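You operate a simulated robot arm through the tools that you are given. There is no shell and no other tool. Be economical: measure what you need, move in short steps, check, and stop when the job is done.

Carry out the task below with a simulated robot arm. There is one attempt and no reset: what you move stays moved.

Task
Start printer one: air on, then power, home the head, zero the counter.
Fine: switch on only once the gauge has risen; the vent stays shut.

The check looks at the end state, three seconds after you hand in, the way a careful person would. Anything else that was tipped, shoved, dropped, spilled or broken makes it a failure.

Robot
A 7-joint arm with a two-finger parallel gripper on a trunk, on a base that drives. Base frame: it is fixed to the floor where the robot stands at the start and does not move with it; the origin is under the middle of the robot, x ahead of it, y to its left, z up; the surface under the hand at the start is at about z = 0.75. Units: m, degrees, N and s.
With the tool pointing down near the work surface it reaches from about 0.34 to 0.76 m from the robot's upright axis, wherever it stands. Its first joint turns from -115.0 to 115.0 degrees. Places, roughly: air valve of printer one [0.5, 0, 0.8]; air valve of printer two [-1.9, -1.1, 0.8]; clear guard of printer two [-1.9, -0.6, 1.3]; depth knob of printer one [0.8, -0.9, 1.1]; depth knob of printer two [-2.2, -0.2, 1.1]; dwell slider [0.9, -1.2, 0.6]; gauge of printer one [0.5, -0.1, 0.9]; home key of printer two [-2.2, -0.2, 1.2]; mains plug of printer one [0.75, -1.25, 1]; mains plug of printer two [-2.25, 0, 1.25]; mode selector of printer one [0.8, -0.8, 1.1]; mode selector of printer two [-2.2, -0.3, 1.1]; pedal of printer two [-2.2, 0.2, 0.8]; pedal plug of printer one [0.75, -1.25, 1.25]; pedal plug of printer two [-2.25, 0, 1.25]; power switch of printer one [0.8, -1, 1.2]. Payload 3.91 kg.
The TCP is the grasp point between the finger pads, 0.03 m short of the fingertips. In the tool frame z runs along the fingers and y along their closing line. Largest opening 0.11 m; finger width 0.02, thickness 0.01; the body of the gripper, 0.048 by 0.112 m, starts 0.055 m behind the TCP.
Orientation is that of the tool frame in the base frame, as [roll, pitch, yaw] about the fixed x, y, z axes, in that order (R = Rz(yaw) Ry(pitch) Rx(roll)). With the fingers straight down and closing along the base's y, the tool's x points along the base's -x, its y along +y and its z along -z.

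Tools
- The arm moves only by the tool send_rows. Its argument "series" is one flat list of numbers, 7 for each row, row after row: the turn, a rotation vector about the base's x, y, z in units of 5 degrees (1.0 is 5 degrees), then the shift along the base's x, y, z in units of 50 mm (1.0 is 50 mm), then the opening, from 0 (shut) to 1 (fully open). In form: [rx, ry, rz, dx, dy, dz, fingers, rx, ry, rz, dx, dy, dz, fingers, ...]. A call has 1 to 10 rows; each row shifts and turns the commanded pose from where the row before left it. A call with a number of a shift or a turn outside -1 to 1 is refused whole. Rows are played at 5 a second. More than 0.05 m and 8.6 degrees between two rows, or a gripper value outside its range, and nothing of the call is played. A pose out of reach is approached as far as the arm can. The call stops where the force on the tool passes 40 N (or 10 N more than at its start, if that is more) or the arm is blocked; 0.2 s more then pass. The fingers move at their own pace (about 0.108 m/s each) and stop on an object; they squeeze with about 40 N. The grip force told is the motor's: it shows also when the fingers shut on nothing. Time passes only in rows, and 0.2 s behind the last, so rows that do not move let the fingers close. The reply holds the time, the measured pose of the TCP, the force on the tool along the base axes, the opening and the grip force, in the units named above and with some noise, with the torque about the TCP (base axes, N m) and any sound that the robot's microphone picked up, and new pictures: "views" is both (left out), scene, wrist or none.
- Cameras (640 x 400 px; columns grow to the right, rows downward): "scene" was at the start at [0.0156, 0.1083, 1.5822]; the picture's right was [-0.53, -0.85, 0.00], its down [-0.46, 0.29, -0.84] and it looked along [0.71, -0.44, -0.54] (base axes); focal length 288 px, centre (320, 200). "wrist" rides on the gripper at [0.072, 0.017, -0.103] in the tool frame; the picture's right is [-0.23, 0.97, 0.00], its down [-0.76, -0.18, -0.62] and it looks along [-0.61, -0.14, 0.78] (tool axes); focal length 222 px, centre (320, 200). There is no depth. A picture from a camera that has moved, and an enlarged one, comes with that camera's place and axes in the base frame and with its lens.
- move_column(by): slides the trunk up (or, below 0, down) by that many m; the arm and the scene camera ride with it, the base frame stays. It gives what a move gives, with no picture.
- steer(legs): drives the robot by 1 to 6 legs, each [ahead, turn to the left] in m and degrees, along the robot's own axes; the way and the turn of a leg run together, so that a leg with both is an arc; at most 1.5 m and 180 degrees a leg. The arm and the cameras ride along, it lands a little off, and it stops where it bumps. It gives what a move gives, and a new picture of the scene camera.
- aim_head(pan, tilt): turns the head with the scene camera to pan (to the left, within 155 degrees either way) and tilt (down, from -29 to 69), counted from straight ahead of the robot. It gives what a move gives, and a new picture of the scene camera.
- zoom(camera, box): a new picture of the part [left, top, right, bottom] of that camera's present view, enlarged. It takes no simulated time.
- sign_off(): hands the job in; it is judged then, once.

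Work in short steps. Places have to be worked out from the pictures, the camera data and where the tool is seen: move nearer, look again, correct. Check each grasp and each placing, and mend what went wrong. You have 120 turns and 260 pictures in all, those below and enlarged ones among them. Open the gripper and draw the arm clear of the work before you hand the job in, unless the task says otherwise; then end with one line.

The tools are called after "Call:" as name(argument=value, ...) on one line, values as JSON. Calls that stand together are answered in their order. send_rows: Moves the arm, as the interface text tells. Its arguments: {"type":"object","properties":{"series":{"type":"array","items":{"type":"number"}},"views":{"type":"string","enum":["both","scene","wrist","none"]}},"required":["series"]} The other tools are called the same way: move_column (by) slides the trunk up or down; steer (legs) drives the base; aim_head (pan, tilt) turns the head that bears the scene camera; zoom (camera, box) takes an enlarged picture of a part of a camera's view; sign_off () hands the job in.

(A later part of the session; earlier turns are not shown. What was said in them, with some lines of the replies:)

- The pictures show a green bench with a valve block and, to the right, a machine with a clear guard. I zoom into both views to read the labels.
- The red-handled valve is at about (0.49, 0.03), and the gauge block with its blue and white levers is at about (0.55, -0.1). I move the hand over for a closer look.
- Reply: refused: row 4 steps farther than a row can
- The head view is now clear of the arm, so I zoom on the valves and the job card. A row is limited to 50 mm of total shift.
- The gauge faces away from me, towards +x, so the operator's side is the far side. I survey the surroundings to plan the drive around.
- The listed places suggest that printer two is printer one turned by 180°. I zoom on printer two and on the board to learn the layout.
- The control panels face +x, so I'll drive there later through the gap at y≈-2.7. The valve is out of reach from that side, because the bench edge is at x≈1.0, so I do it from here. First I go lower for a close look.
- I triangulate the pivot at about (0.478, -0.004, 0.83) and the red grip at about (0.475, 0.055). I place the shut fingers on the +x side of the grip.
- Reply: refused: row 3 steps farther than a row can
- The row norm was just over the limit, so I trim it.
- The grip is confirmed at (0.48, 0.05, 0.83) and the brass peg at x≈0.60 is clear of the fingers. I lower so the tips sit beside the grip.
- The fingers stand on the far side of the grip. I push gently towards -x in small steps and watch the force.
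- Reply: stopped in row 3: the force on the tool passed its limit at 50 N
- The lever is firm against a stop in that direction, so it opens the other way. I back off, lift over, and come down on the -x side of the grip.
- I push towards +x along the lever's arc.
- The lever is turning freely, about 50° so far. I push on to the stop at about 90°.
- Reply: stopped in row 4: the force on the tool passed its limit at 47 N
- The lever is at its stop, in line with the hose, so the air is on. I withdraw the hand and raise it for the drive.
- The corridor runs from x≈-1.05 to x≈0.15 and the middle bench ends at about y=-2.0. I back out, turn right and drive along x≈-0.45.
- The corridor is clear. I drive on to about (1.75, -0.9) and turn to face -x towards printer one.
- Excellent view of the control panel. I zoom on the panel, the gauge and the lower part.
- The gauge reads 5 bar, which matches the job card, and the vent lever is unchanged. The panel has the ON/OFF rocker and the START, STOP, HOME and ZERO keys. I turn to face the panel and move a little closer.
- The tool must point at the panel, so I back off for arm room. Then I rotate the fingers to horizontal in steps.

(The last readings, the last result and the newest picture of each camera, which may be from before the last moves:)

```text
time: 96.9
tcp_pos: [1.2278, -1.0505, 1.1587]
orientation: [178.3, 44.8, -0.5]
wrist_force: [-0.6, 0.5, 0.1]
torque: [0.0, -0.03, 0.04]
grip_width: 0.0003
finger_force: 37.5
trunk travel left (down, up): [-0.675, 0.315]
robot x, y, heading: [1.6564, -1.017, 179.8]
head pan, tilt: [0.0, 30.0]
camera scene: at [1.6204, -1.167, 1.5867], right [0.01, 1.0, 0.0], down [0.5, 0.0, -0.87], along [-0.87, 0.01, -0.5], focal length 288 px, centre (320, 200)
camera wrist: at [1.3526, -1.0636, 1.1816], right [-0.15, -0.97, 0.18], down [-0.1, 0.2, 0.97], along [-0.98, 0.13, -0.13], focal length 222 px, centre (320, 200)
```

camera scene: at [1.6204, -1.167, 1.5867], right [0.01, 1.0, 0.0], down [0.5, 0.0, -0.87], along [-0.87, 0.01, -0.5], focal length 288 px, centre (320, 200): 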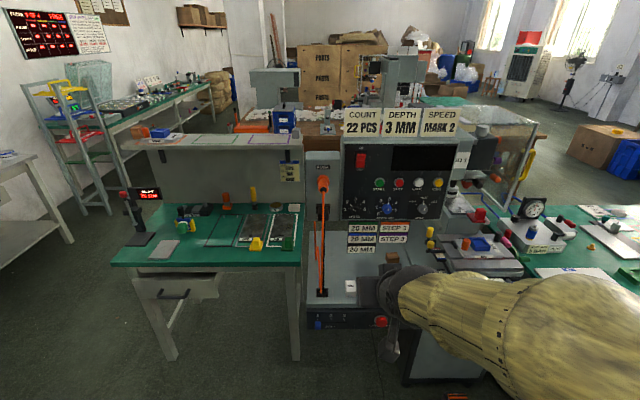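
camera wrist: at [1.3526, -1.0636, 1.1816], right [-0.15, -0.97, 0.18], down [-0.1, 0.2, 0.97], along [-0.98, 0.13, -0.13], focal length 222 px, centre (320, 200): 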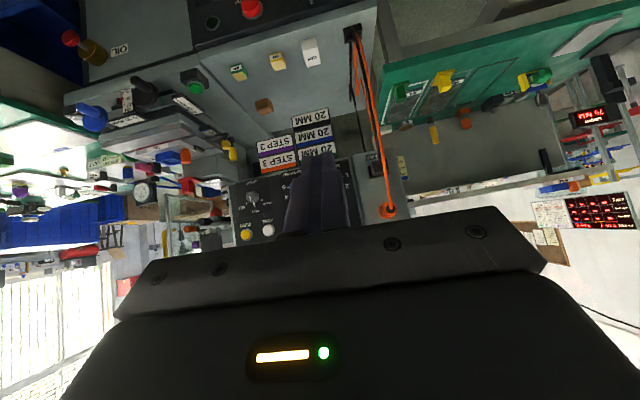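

Halfway round, and the arm is coping well. I finish the rotation to nearly horizontal.

Call:
send_rows(series=[0, 1, 0, -0.2, 0, 0, 0, 0, 1, 0, -0.2, 0, 0, 0, 0, 1, 0, -0.2, 0, 0, 0, 0, 1, 0, -0.2, 0, 0, 0, 0, 1, 0, -0.2, 0, 0, 0, 0, 1, 0, -0.2, 0, 0, 0, 0, 1, 0, -0.2, 0, 0, 0, 0, 1, 0, -0.2, 0, 0, 0, 0, 1, 0, -0.2, 0, 0, 0], views="both")

Call:
zoom(camera="scene", box=[300, 100, 480, 230])

```text
time: 98.9
tcp_pos: [1.1145, -1.0514, 1.1725]
orientation: [119.0, 89.6, -59.6]
wrist_force: [-0.5, 0.8, -0.3]
torque: [0.02, 0.0, 0.01]
grip_width: 0.0
finger_force: 38.1
out of reach, approached as far as the arm can: row 3, 4, 5, 6, 8
trunk travel left (down, up): [-0.675, 0.315]
robot x, y, heading: [1.6494, -1.0159, 179.4]
head pan, tilt: [0.0, 30.0]
camera scene: at [1.6197, -1.1668, 1.5867], right [0.01, 1.0, 0.0], down [0.5, 0.0, -0.87], along [-0.87, 0.01, -0.5], focal length 288 px, centre (320, 200)
camera wrist: at [1.2201, -1.0659, 1.1011], right [0.02, -0.97, 0.23], down [0.62, 0.2, 0.76], along [-0.79, 0.13, 0.6], focal length 222 px, centre (320, 200)
```

scene: 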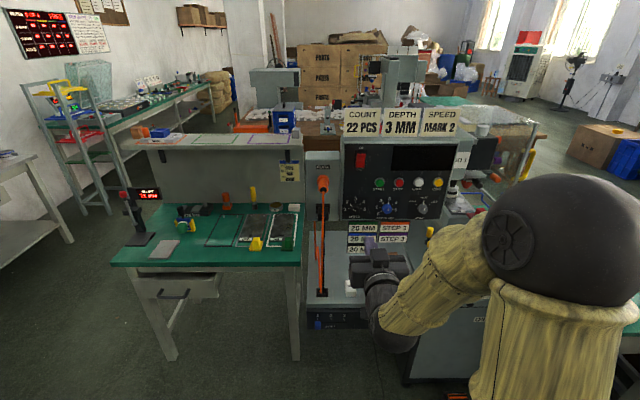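
wrist: 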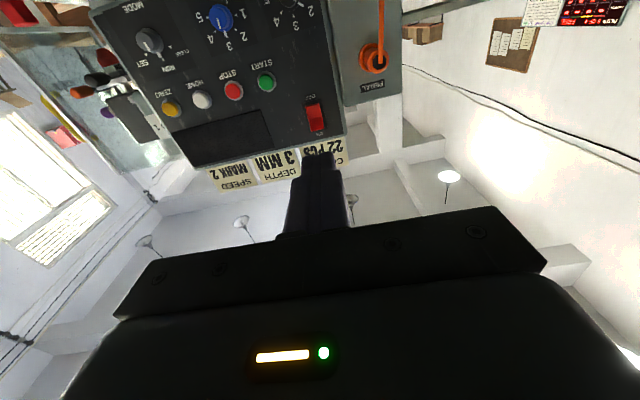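

```text
3.08 times, centred on (390, 165) of scene
camera zoom: at [1.6197, -1.1668, 1.5867], right [0.01, 1.0, 0.0], down [0.5, 0.0, -0.87], along [-0.87, 0.01, -0.5], focal length 885 px, centre (105, 308)
```

zoom: 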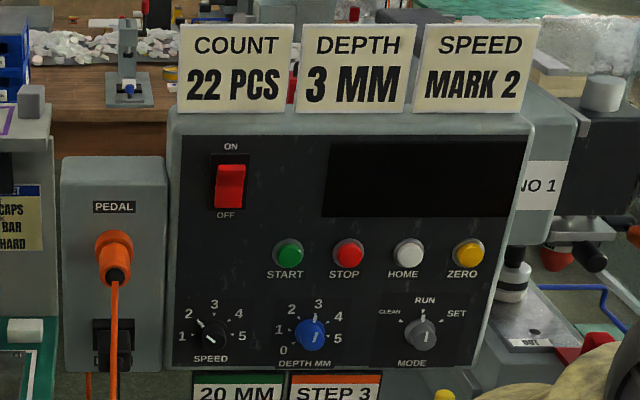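

By triangulation the rocker is at about (0.766, -1.029, 1.242), and the keys sit at z≈1.16: START y≈-0.96, STOP -0.89, HOME -0.83, ZERO -0.76. I move to a spot in front of the upper half of the rocker.

Call:
send_rows(series=[0, 0, 0, 0, 0.22, 0.85, 0, 0, 0, 0, 0, 0.22, 0.85, 0, 0, 0, 0, -0.9, 0, 0, 0, 0, 0, 0, -0.9, 0, 0, 0, 0, 0, 0, -0.9, 0, 0, 0, 0, 0, 0, -0.9, 0, 0, 0], views="both")

Call:
zoom(camera="scene", box=[300, 100, 480, 230])

```text
time: 100.3
tcp_pos: [0.9319, -1.0301, 1.256]
orientation: [129.7, 89.6, -48.8]
wrist_force: [0.4, -0.6, 0.5]
torque: [0.01, 0.0, -0.01]
grip_width: 0.0
finger_force: 38.2
trunk travel left (down, up): [-0.675, 0.315]
robot x, y, heading: [1.6498, -1.0177, 179.7]
head pan, tilt: [0.0, 30.0]
camera scene: at [1.6191, -1.1669, 1.5866], right [0.01, 1.0, 0.0], down [0.5, 0.0, -0.87], along [-0.87, 0.01, -0.5], focal length 288 px, centre (320, 200)
camera wrist: at [1.0371, -1.0433, 1.1849], right [0.02, -0.97, 0.23], down [0.61, 0.2, 0.76], along [-0.79, 0.12, 0.6], focal length 222 px, centre (320, 200)
```

scene: 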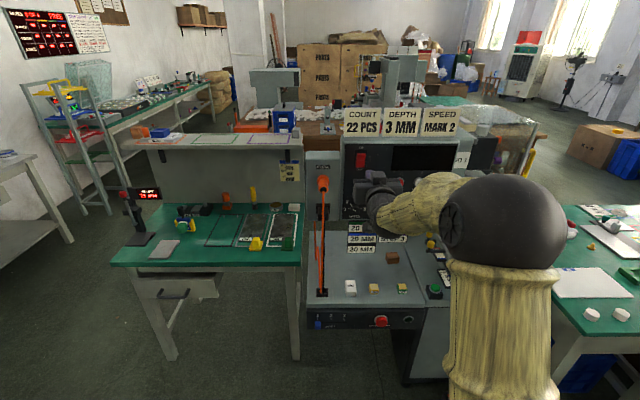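
wrist: 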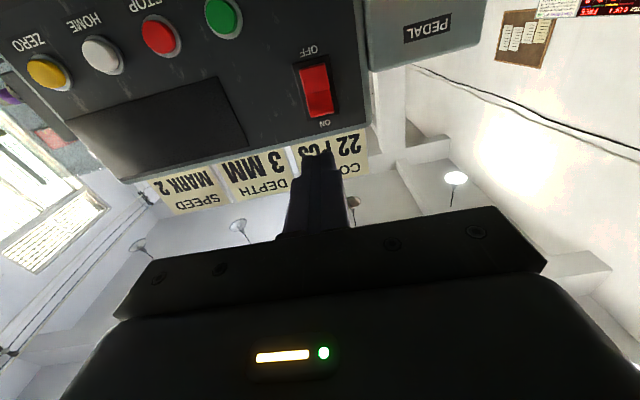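

```text
3.08 times, centred on (390, 165) of scene
camera zoom: at [1.6191, -1.1669, 1.5866], right [0.01, 1.0, 0.0], down [0.5, 0.0, -0.87], along [-0.87, 0.01, -0.5], focal length 885 px, centre (105, 308)
```

zoom: 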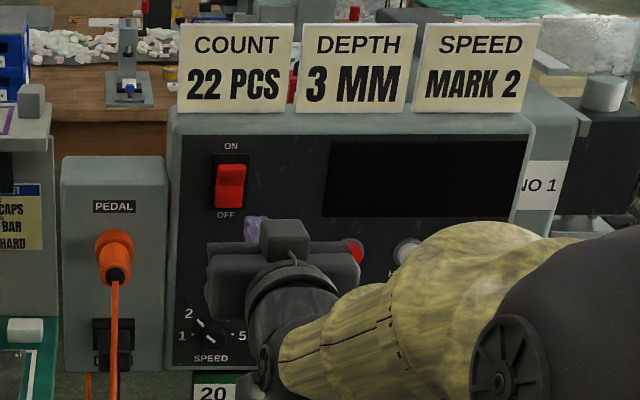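

The finger lines up with the upper half of the rocker at z≈1.256. I close in and then press in small steps.

Call:
send_rows(series=[0, 0, 0, -0.9, -0.05, 0, 0, 0, 0, 0, -0.9, 0, 0, 0, 0, 0, 0, -0.3, 0, 0, 0, 0, 0, 0, -0.2, 0, 0, 0, 0, 0, 0, -0.2, 0, 0, 0, 0, 0, 0, -0.2, 0, 0, 0], views="both")

Call:
zoom(camera="scene", box=[300, 100, 480, 230])

```text
time: 101.7
tcp_pos: [0.805, -1.034, 1.2581]
orientation: [138.8, 89.5, -39.9]
wrist_force: [26.2, 0.6, -8.4]
torque: [-0.07, -0.28, -0.25]
grip_width: 0.0
finger_force: 37.9
trunk travel left (down, up): [-0.675, 0.315]
robot x, y, heading: [1.6518, -1.0137, 179.5]
head pan, tilt: [0.0, 30.0]
camera scene: at [1.6253, -1.1667, 1.5866], right [0.01, 1.0, 0.0], down [0.5, 0.0, -0.87], along [-0.87, 0.01, -0.5], focal length 288 px, centre (320, 200)
camera wrist: at [0.9097, -1.0468, 1.1868], right [0.02, -0.97, 0.23], down [0.61, 0.2, 0.76], along [-0.79, 0.13, 0.6], focal length 222 px, centre (320, 200)
```

scene: 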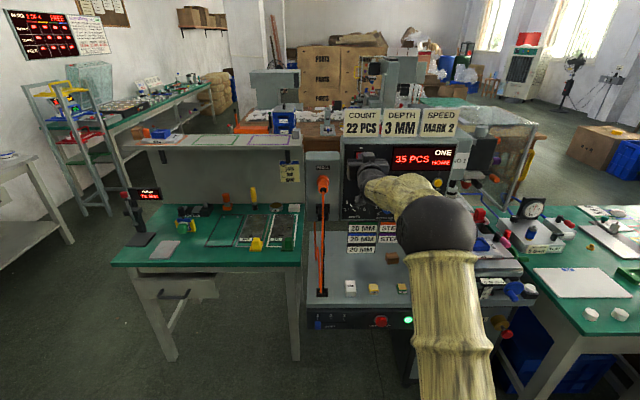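
wrist: 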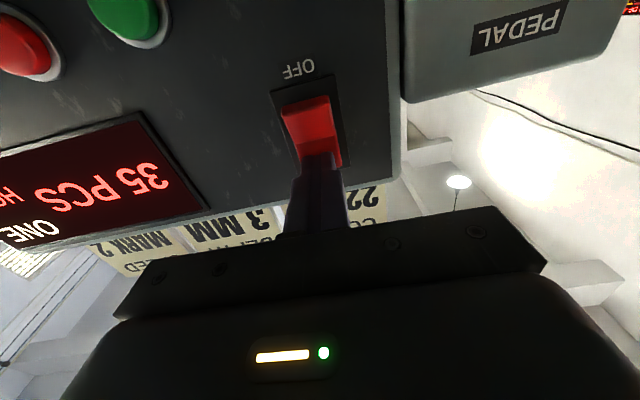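

```text
3.08 times, centred on (390, 165) of scene
camera zoom: at [1.6253, -1.1667, 1.5866], right [0.01, 1.0, 0.0], down [0.5, 0.0, -0.87], along [-0.87, 0.01, -0.5], focal length 885 px, centre (105, 308)
```

zoom: 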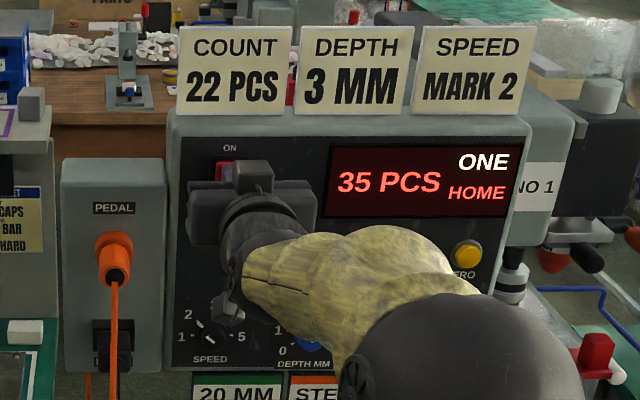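

Power is on: the display shows "ONE, 35 PCS, HOME" in red. I back off and move in front of the HOME key.

Call:
send_rows(series=[0, 0, 0, 0.9, 0, 0, 0, 0, 0, 0, 0.9, 0, 0, 0, 0, 0, 0, 0, 0.8, -0.5, 0, 0, 0, 0, 0, 0.8, -0.5, 0, 0, 0, 0, 0, 0.8, -0.5, 0, 0, 0, 0, 0, 0.8, -0.46, 0, 0, 0, 0, 0, 0.9, 0, 0], views="both")

Call:
zoom(camera="scene", box=[300, 100, 480, 230])

```text
time: 103.3
tcp_pos: [0.8902, -0.8284, 1.1566]
orientation: [121.4, 89.6, -57.2]
wrist_force: [-0.5, 0.8, 0.2]
torque: [0.0, -0.04, 0.02]
grip_width: 0.0
finger_force: 38.1
trunk travel left (down, up): [-0.675, 0.315]
robot x, y, heading: [1.6528, -1.0167, 179.7]
head pan, tilt: [0.0, 30.0]
camera scene: at [1.6206, -1.1659, 1.5868], right [0.01, 1.0, 0.0], down [0.5, 0.0, -0.87], along [-0.87, 0.01, -0.5], focal length 288 px, centre (320, 200)
camera wrist: at [0.9954, -0.8427, 1.0852], right [0.02, -0.97, 0.23], down [0.62, 0.2, 0.76], along [-0.79, 0.13, 0.6], focal length 222 px, centre (320, 200)
```

scene: 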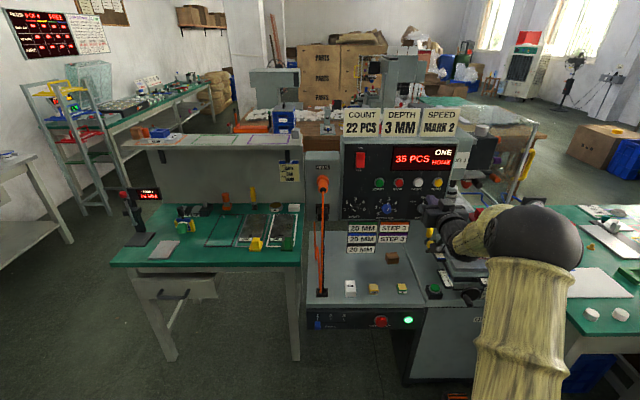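
wrist: 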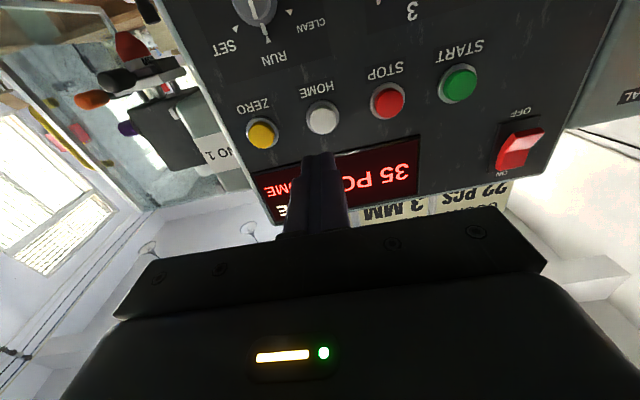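

```text
3.08 times, centred on (390, 165) of scene
camera zoom: at [1.6206, -1.1659, 1.5868], right [0.01, 1.0, 0.0], down [0.5, 0.0, -0.87], along [-0.87, 0.01, -0.5], focal length 885 px, centre (105, 308)
```

zoom: 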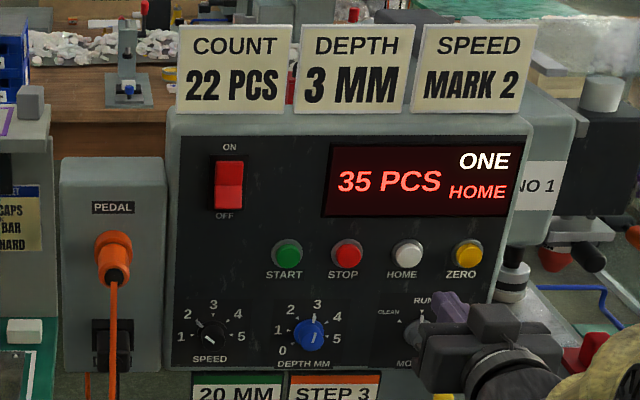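

HOME is confirmed at about (0.765, -0.832, 1.158), in line with the finger. I advance and press.

Call:
send_rows(series=[0, 0, 0, -0.9, -0.06, 0, 0, 0, 0, 0, -0.6, 0, 0, 0, 0, 0, 0, -0.2, 0, 0, 0, 0, 0, 0, -0.2, 0, 0, 0, 0, 0, 0, -0.2, 0, 0, 0], views="both")

Call:
zoom(camera="scene", box=[300, 100, 480, 230])

```text
time: 104.5
tcp_pos: [0.8002, -0.8324, 1.1595]
orientation: [149.5, 89.4, -29.2]
wrist_force: [37.1, -7.0, 0.1]
torque: [-0.12, 0.12, 0.14]
grip_width: 0.0
finger_force: 38.4
trunk travel left (down, up): [-0.675, 0.315]
robot x, y, heading: [1.6547, -1.0189, 179.6]
head pan, tilt: [0.0, 30.0]
heard: click
stopped in row 5: the force on the tool passed its limit at 49 N (the readings are from after the stop); the commanded pose is now the measured one
camera scene: at [1.6285, -1.1681, 1.5868], right [0.01, 1.0, 0.0], down [0.5, 0.0, -0.87], along [-0.87, 0.01, -0.5], focal length 288 px, centre (320, 200)
camera wrist: at [0.9042, -0.8452, 1.0881], right [0.02, -0.97, 0.23], down [0.61, 0.2, 0.77], along [-0.79, 0.13, 0.6], focal length 222 px, centre (320, 200)
```

scene: 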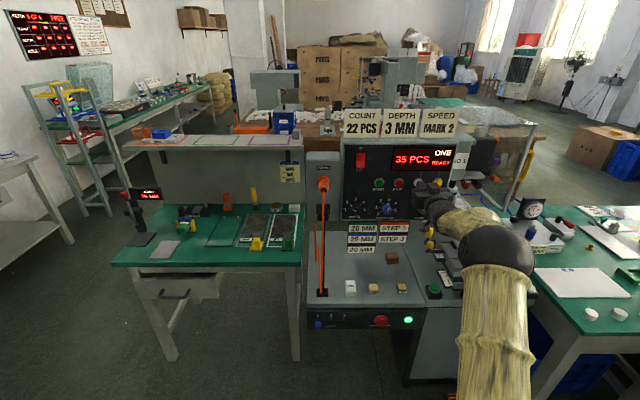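
wrist: 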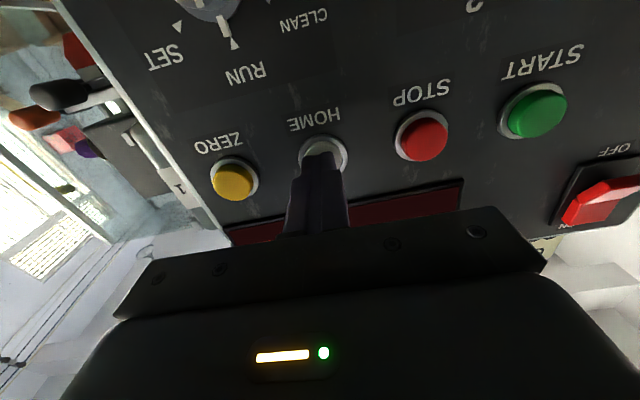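

```text
3.08 times, centred on (390, 165) of scene
camera zoom: at [1.6285, -1.1681, 1.5868], right [0.01, 1.0, 0.0], down [0.5, 0.0, -0.87], along [-0.87, 0.01, -0.5], focal length 885 px, centre (105, 308)
```

zoom: 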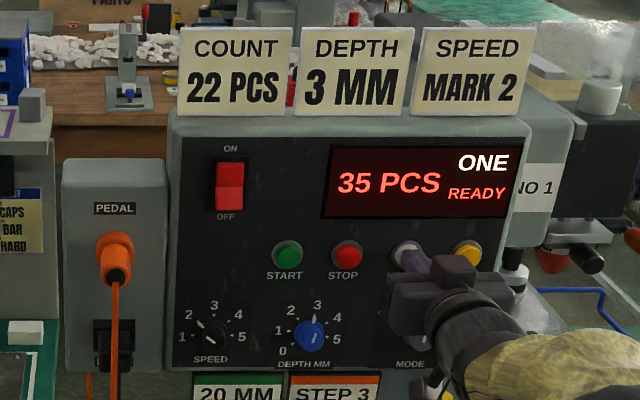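

The display now reads READY. I back off, shift to ZERO (y≈-0.767) and press it.

Call:
send_rows(series=[0, 0, 0, 0.9, 0, 0, 0, 0, 0, 0, 0.2, 0.65, 0, 0, 0, 0, 0, 0, 0.65, 0, 0, 0, 0, 0, -0.8, 0, 0, 0, 0, 0, 0, -0.15, 0, 0, 0, 0, 0, 0, -0.15, 0, 0, 0], views="both")

Call:
zoom(camera="scene", box=[300, 100, 480, 230])

```text
time: 105.9
tcp_pos: [0.7996, -0.766, 1.1561]
orientation: [162.4, 89.1, -16.2]
wrist_force: [44.3, -9.2, -13.1]
torque: [0.08, -0.17, 0.23]
grip_width: 0.0
finger_force: 37.6
trunk travel left (down, up): [-0.675, 0.315]
robot x, y, heading: [1.6534, -1.0173, 179.5]
head pan, tilt: [0.0, 30.0]
heard: click
camera scene: at [1.6278, -1.1679, 1.5865], right [0.01, 1.0, 0.0], down [0.5, 0.0, -0.87], along [-0.87, 0.01, -0.5], focal length 288 px, centre (320, 200)
camera wrist: at [0.9042, -0.7797, 1.086], right [0.02, -0.97, 0.23], down [0.61, 0.2, 0.77], along [-0.79, 0.13, 0.59], focal length 222 px, centre (320, 200)
```

scene: 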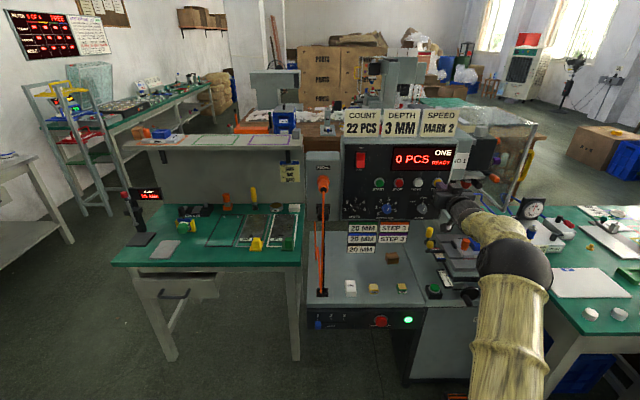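
wrist: 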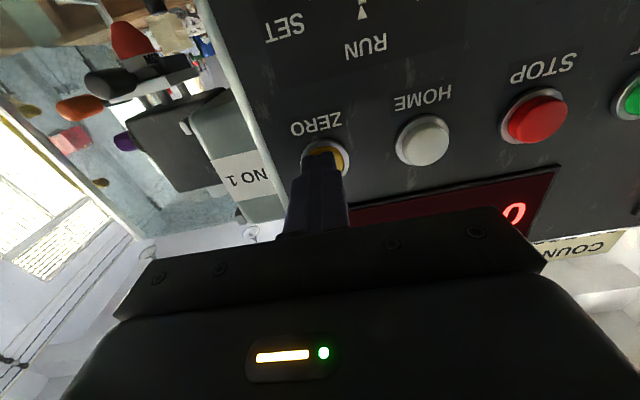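

```text
3.08 times, centred on (390, 165) of scene
camera zoom: at [1.6278, -1.1679, 1.5865], right [0.01, 1.0, 0.0], down [0.5, 0.0, -0.87], along [-0.87, 0.01, -0.5], focal length 885 px, centre (105, 308)
```

zoom: 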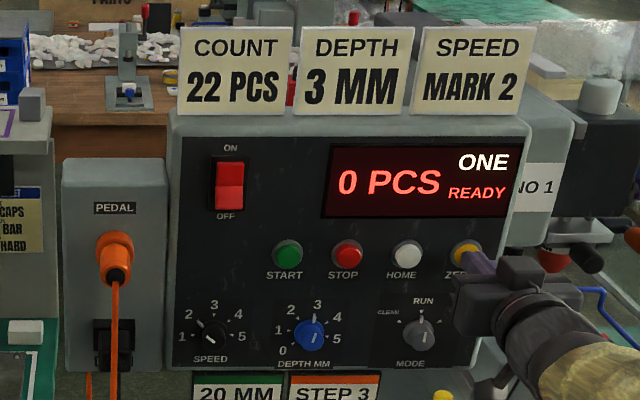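

The display reads 0 PCS, READY. I draw the arm straight back, open the gripper clear of the panel, and recheck the gauge.

Call:
send_rows(series=[0, 0, 0, 0.9, 0, 0, 0, 0, 0, 0, 0.9, 0, 0, 0, 0, 0, 0, 0.9, 0, 0, 0, 0, 0, 0, 0.9, 0, 0, 0, 0, 0, 0, 0.9, -0.3, 0, 0, 0, 0, 0, 0.9, -0.3, 0, 0, 0, 0, 0, 0, 0, 0, 1, 0, 0, 0, 0, 0, 0, 1, 0, 0, 0, 0, 0, 0, 1], views="scene")

Call:
aim_head(pan=-25, tilt=30)

Call:
zoom(camera="scene", box=[200, 120, 460, 290])

```text
time: 107.9
tcp_pos: [1.0642, -0.7949, 1.1527]
orientation: [154.1, 89.2, -24.5]
wrist_force: [0.2, 0.1, -0.8]
torque: [0.01, 0.0, 0.01]
grip_width: 0.1101
finger_force: 0.0
trunk travel left (down, up): [-0.675, 0.315]
robot x, y, heading: [1.6554, -1.0185, 179.6]
head pan, tilt: [0.0, 30.0]
camera scene: at [1.6212, -1.1668, 1.5867], right [0.01, 1.0, 0.0], down [0.5, 0.0, -0.87], along [-0.87, 0.01, -0.5], focal length 288 px, centre (320, 200)
```

scene: 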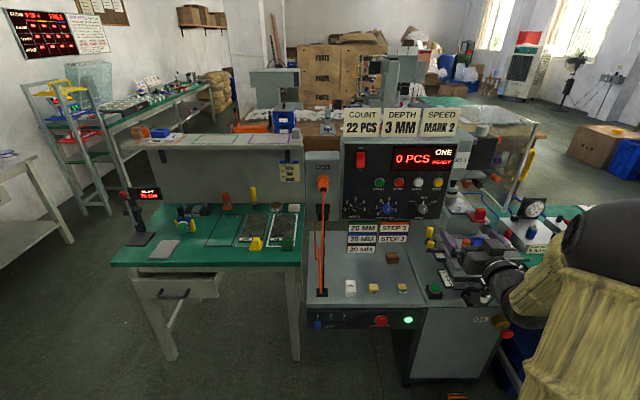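

```text
time: 108.8
tcp_pos: [1.0634, -0.7943, 1.153]
orientation: [154.3, 89.2, -24.4]
wrist_force: [-0.7, 0.0, 0.3]
torque: [0.02, 0.01, 0.0]
grip_width: 0.1098
finger_force: 0.1
trunk travel left (down, up): [-0.675, 0.315]
robot x, y, heading: [1.6557, -1.0168, 179.4]
head pan, tilt: [-25.0, 30.0]
camera scene: at [1.6298, -1.1287, 1.5867], right [0.43, 0.9, 0.0], down [0.45, -0.21, -0.87], along [-0.78, 0.37, -0.5], focal length 288 px, centre (320, 200)
```

scene: 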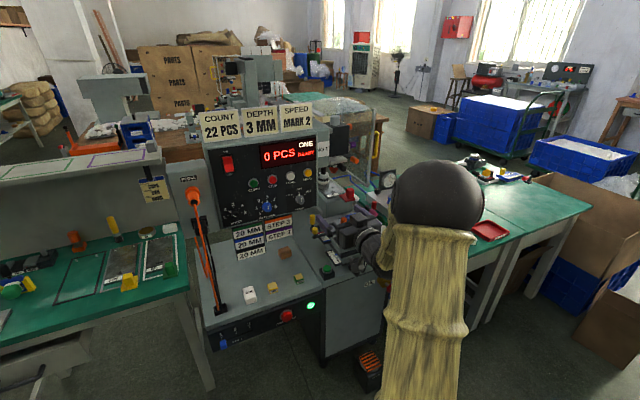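

```text
2.35 times, centred on (330, 205) of scene
camera zoom: at [1.6298, -1.1287, 1.5867], right [0.43, 0.9, 0.0], down [0.45, -0.21, -0.87], along [-0.78, 0.37, -0.5], focal length 676 px, centre (296, 188)
```

zoom: 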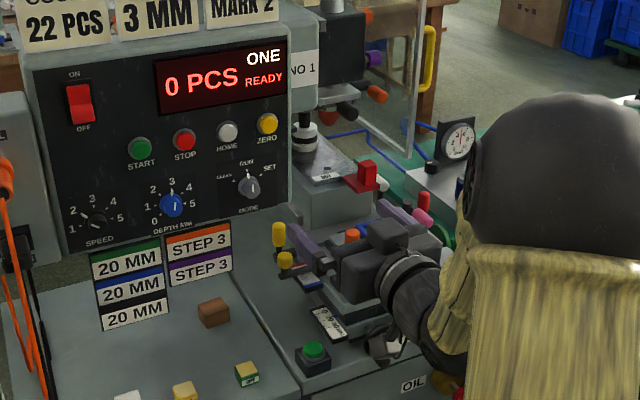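

Everything holds: gauge at 5 bar, READY, 0 pieces. I roll back a little so the arm is clear of the machine.

Call:
steer(legs=[[-0.3, 0]])

Call:
zoom(camera="scene", box=[200, 120, 460, 290])

```text
time: 111.1
tcp_pos: [1.3648, -0.7992, 1.1535]
orientation: [153.4, 89.2, -24.9]
wrist_force: [0.8, -0.1, 0.0]
torque: [-0.01, 0.03, 0.0]
grip_width: 0.11
finger_force: 0.2
trunk travel left (down, up): [-0.675, 0.315]
robot x, y, heading: [1.9586, -1.0179, 179.7]
head pan, tilt: [-25.0, 30.0]
camera scene: at [1.9336, -1.1303, 1.5867], right [0.42, 0.91, 0.0], down [0.45, -0.21, -0.87], along [-0.78, 0.37, -0.5], focal length 288 px, centre (320, 200)
```

scene: 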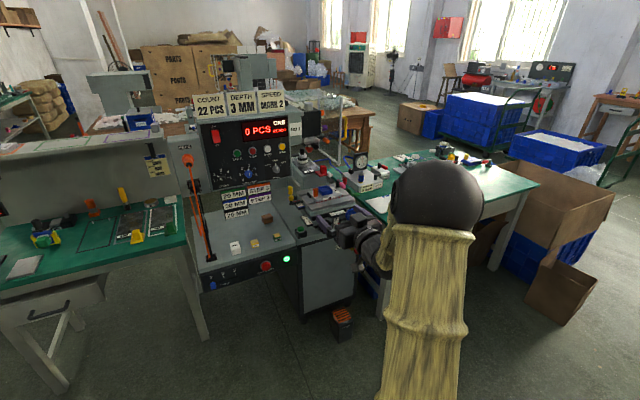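

```text
2.35 times, centred on (330, 205) of scene
camera zoom: at [1.9336, -1.1303, 1.5867], right [0.42, 0.91, 0.0], down [0.45, -0.21, -0.87], along [-0.78, 0.37, -0.5], focal length 676 px, centre (296, 188)
```

zoom: 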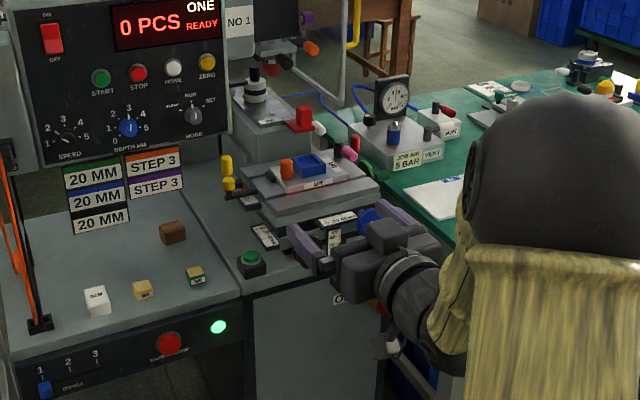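

The valve I turned is labelled AIR and is open, VENT is still shut, the gauge is up and the panel reads 0 PCS READY. I hand the job in.

Call:
sign_off()

```text
The job is handed in.
```

Printer one is started: the air was on and the gauge up at 5 bar before I switched the power on, the head is homed (READY), the counter reads 0 PCS, and the vent stayed shut.
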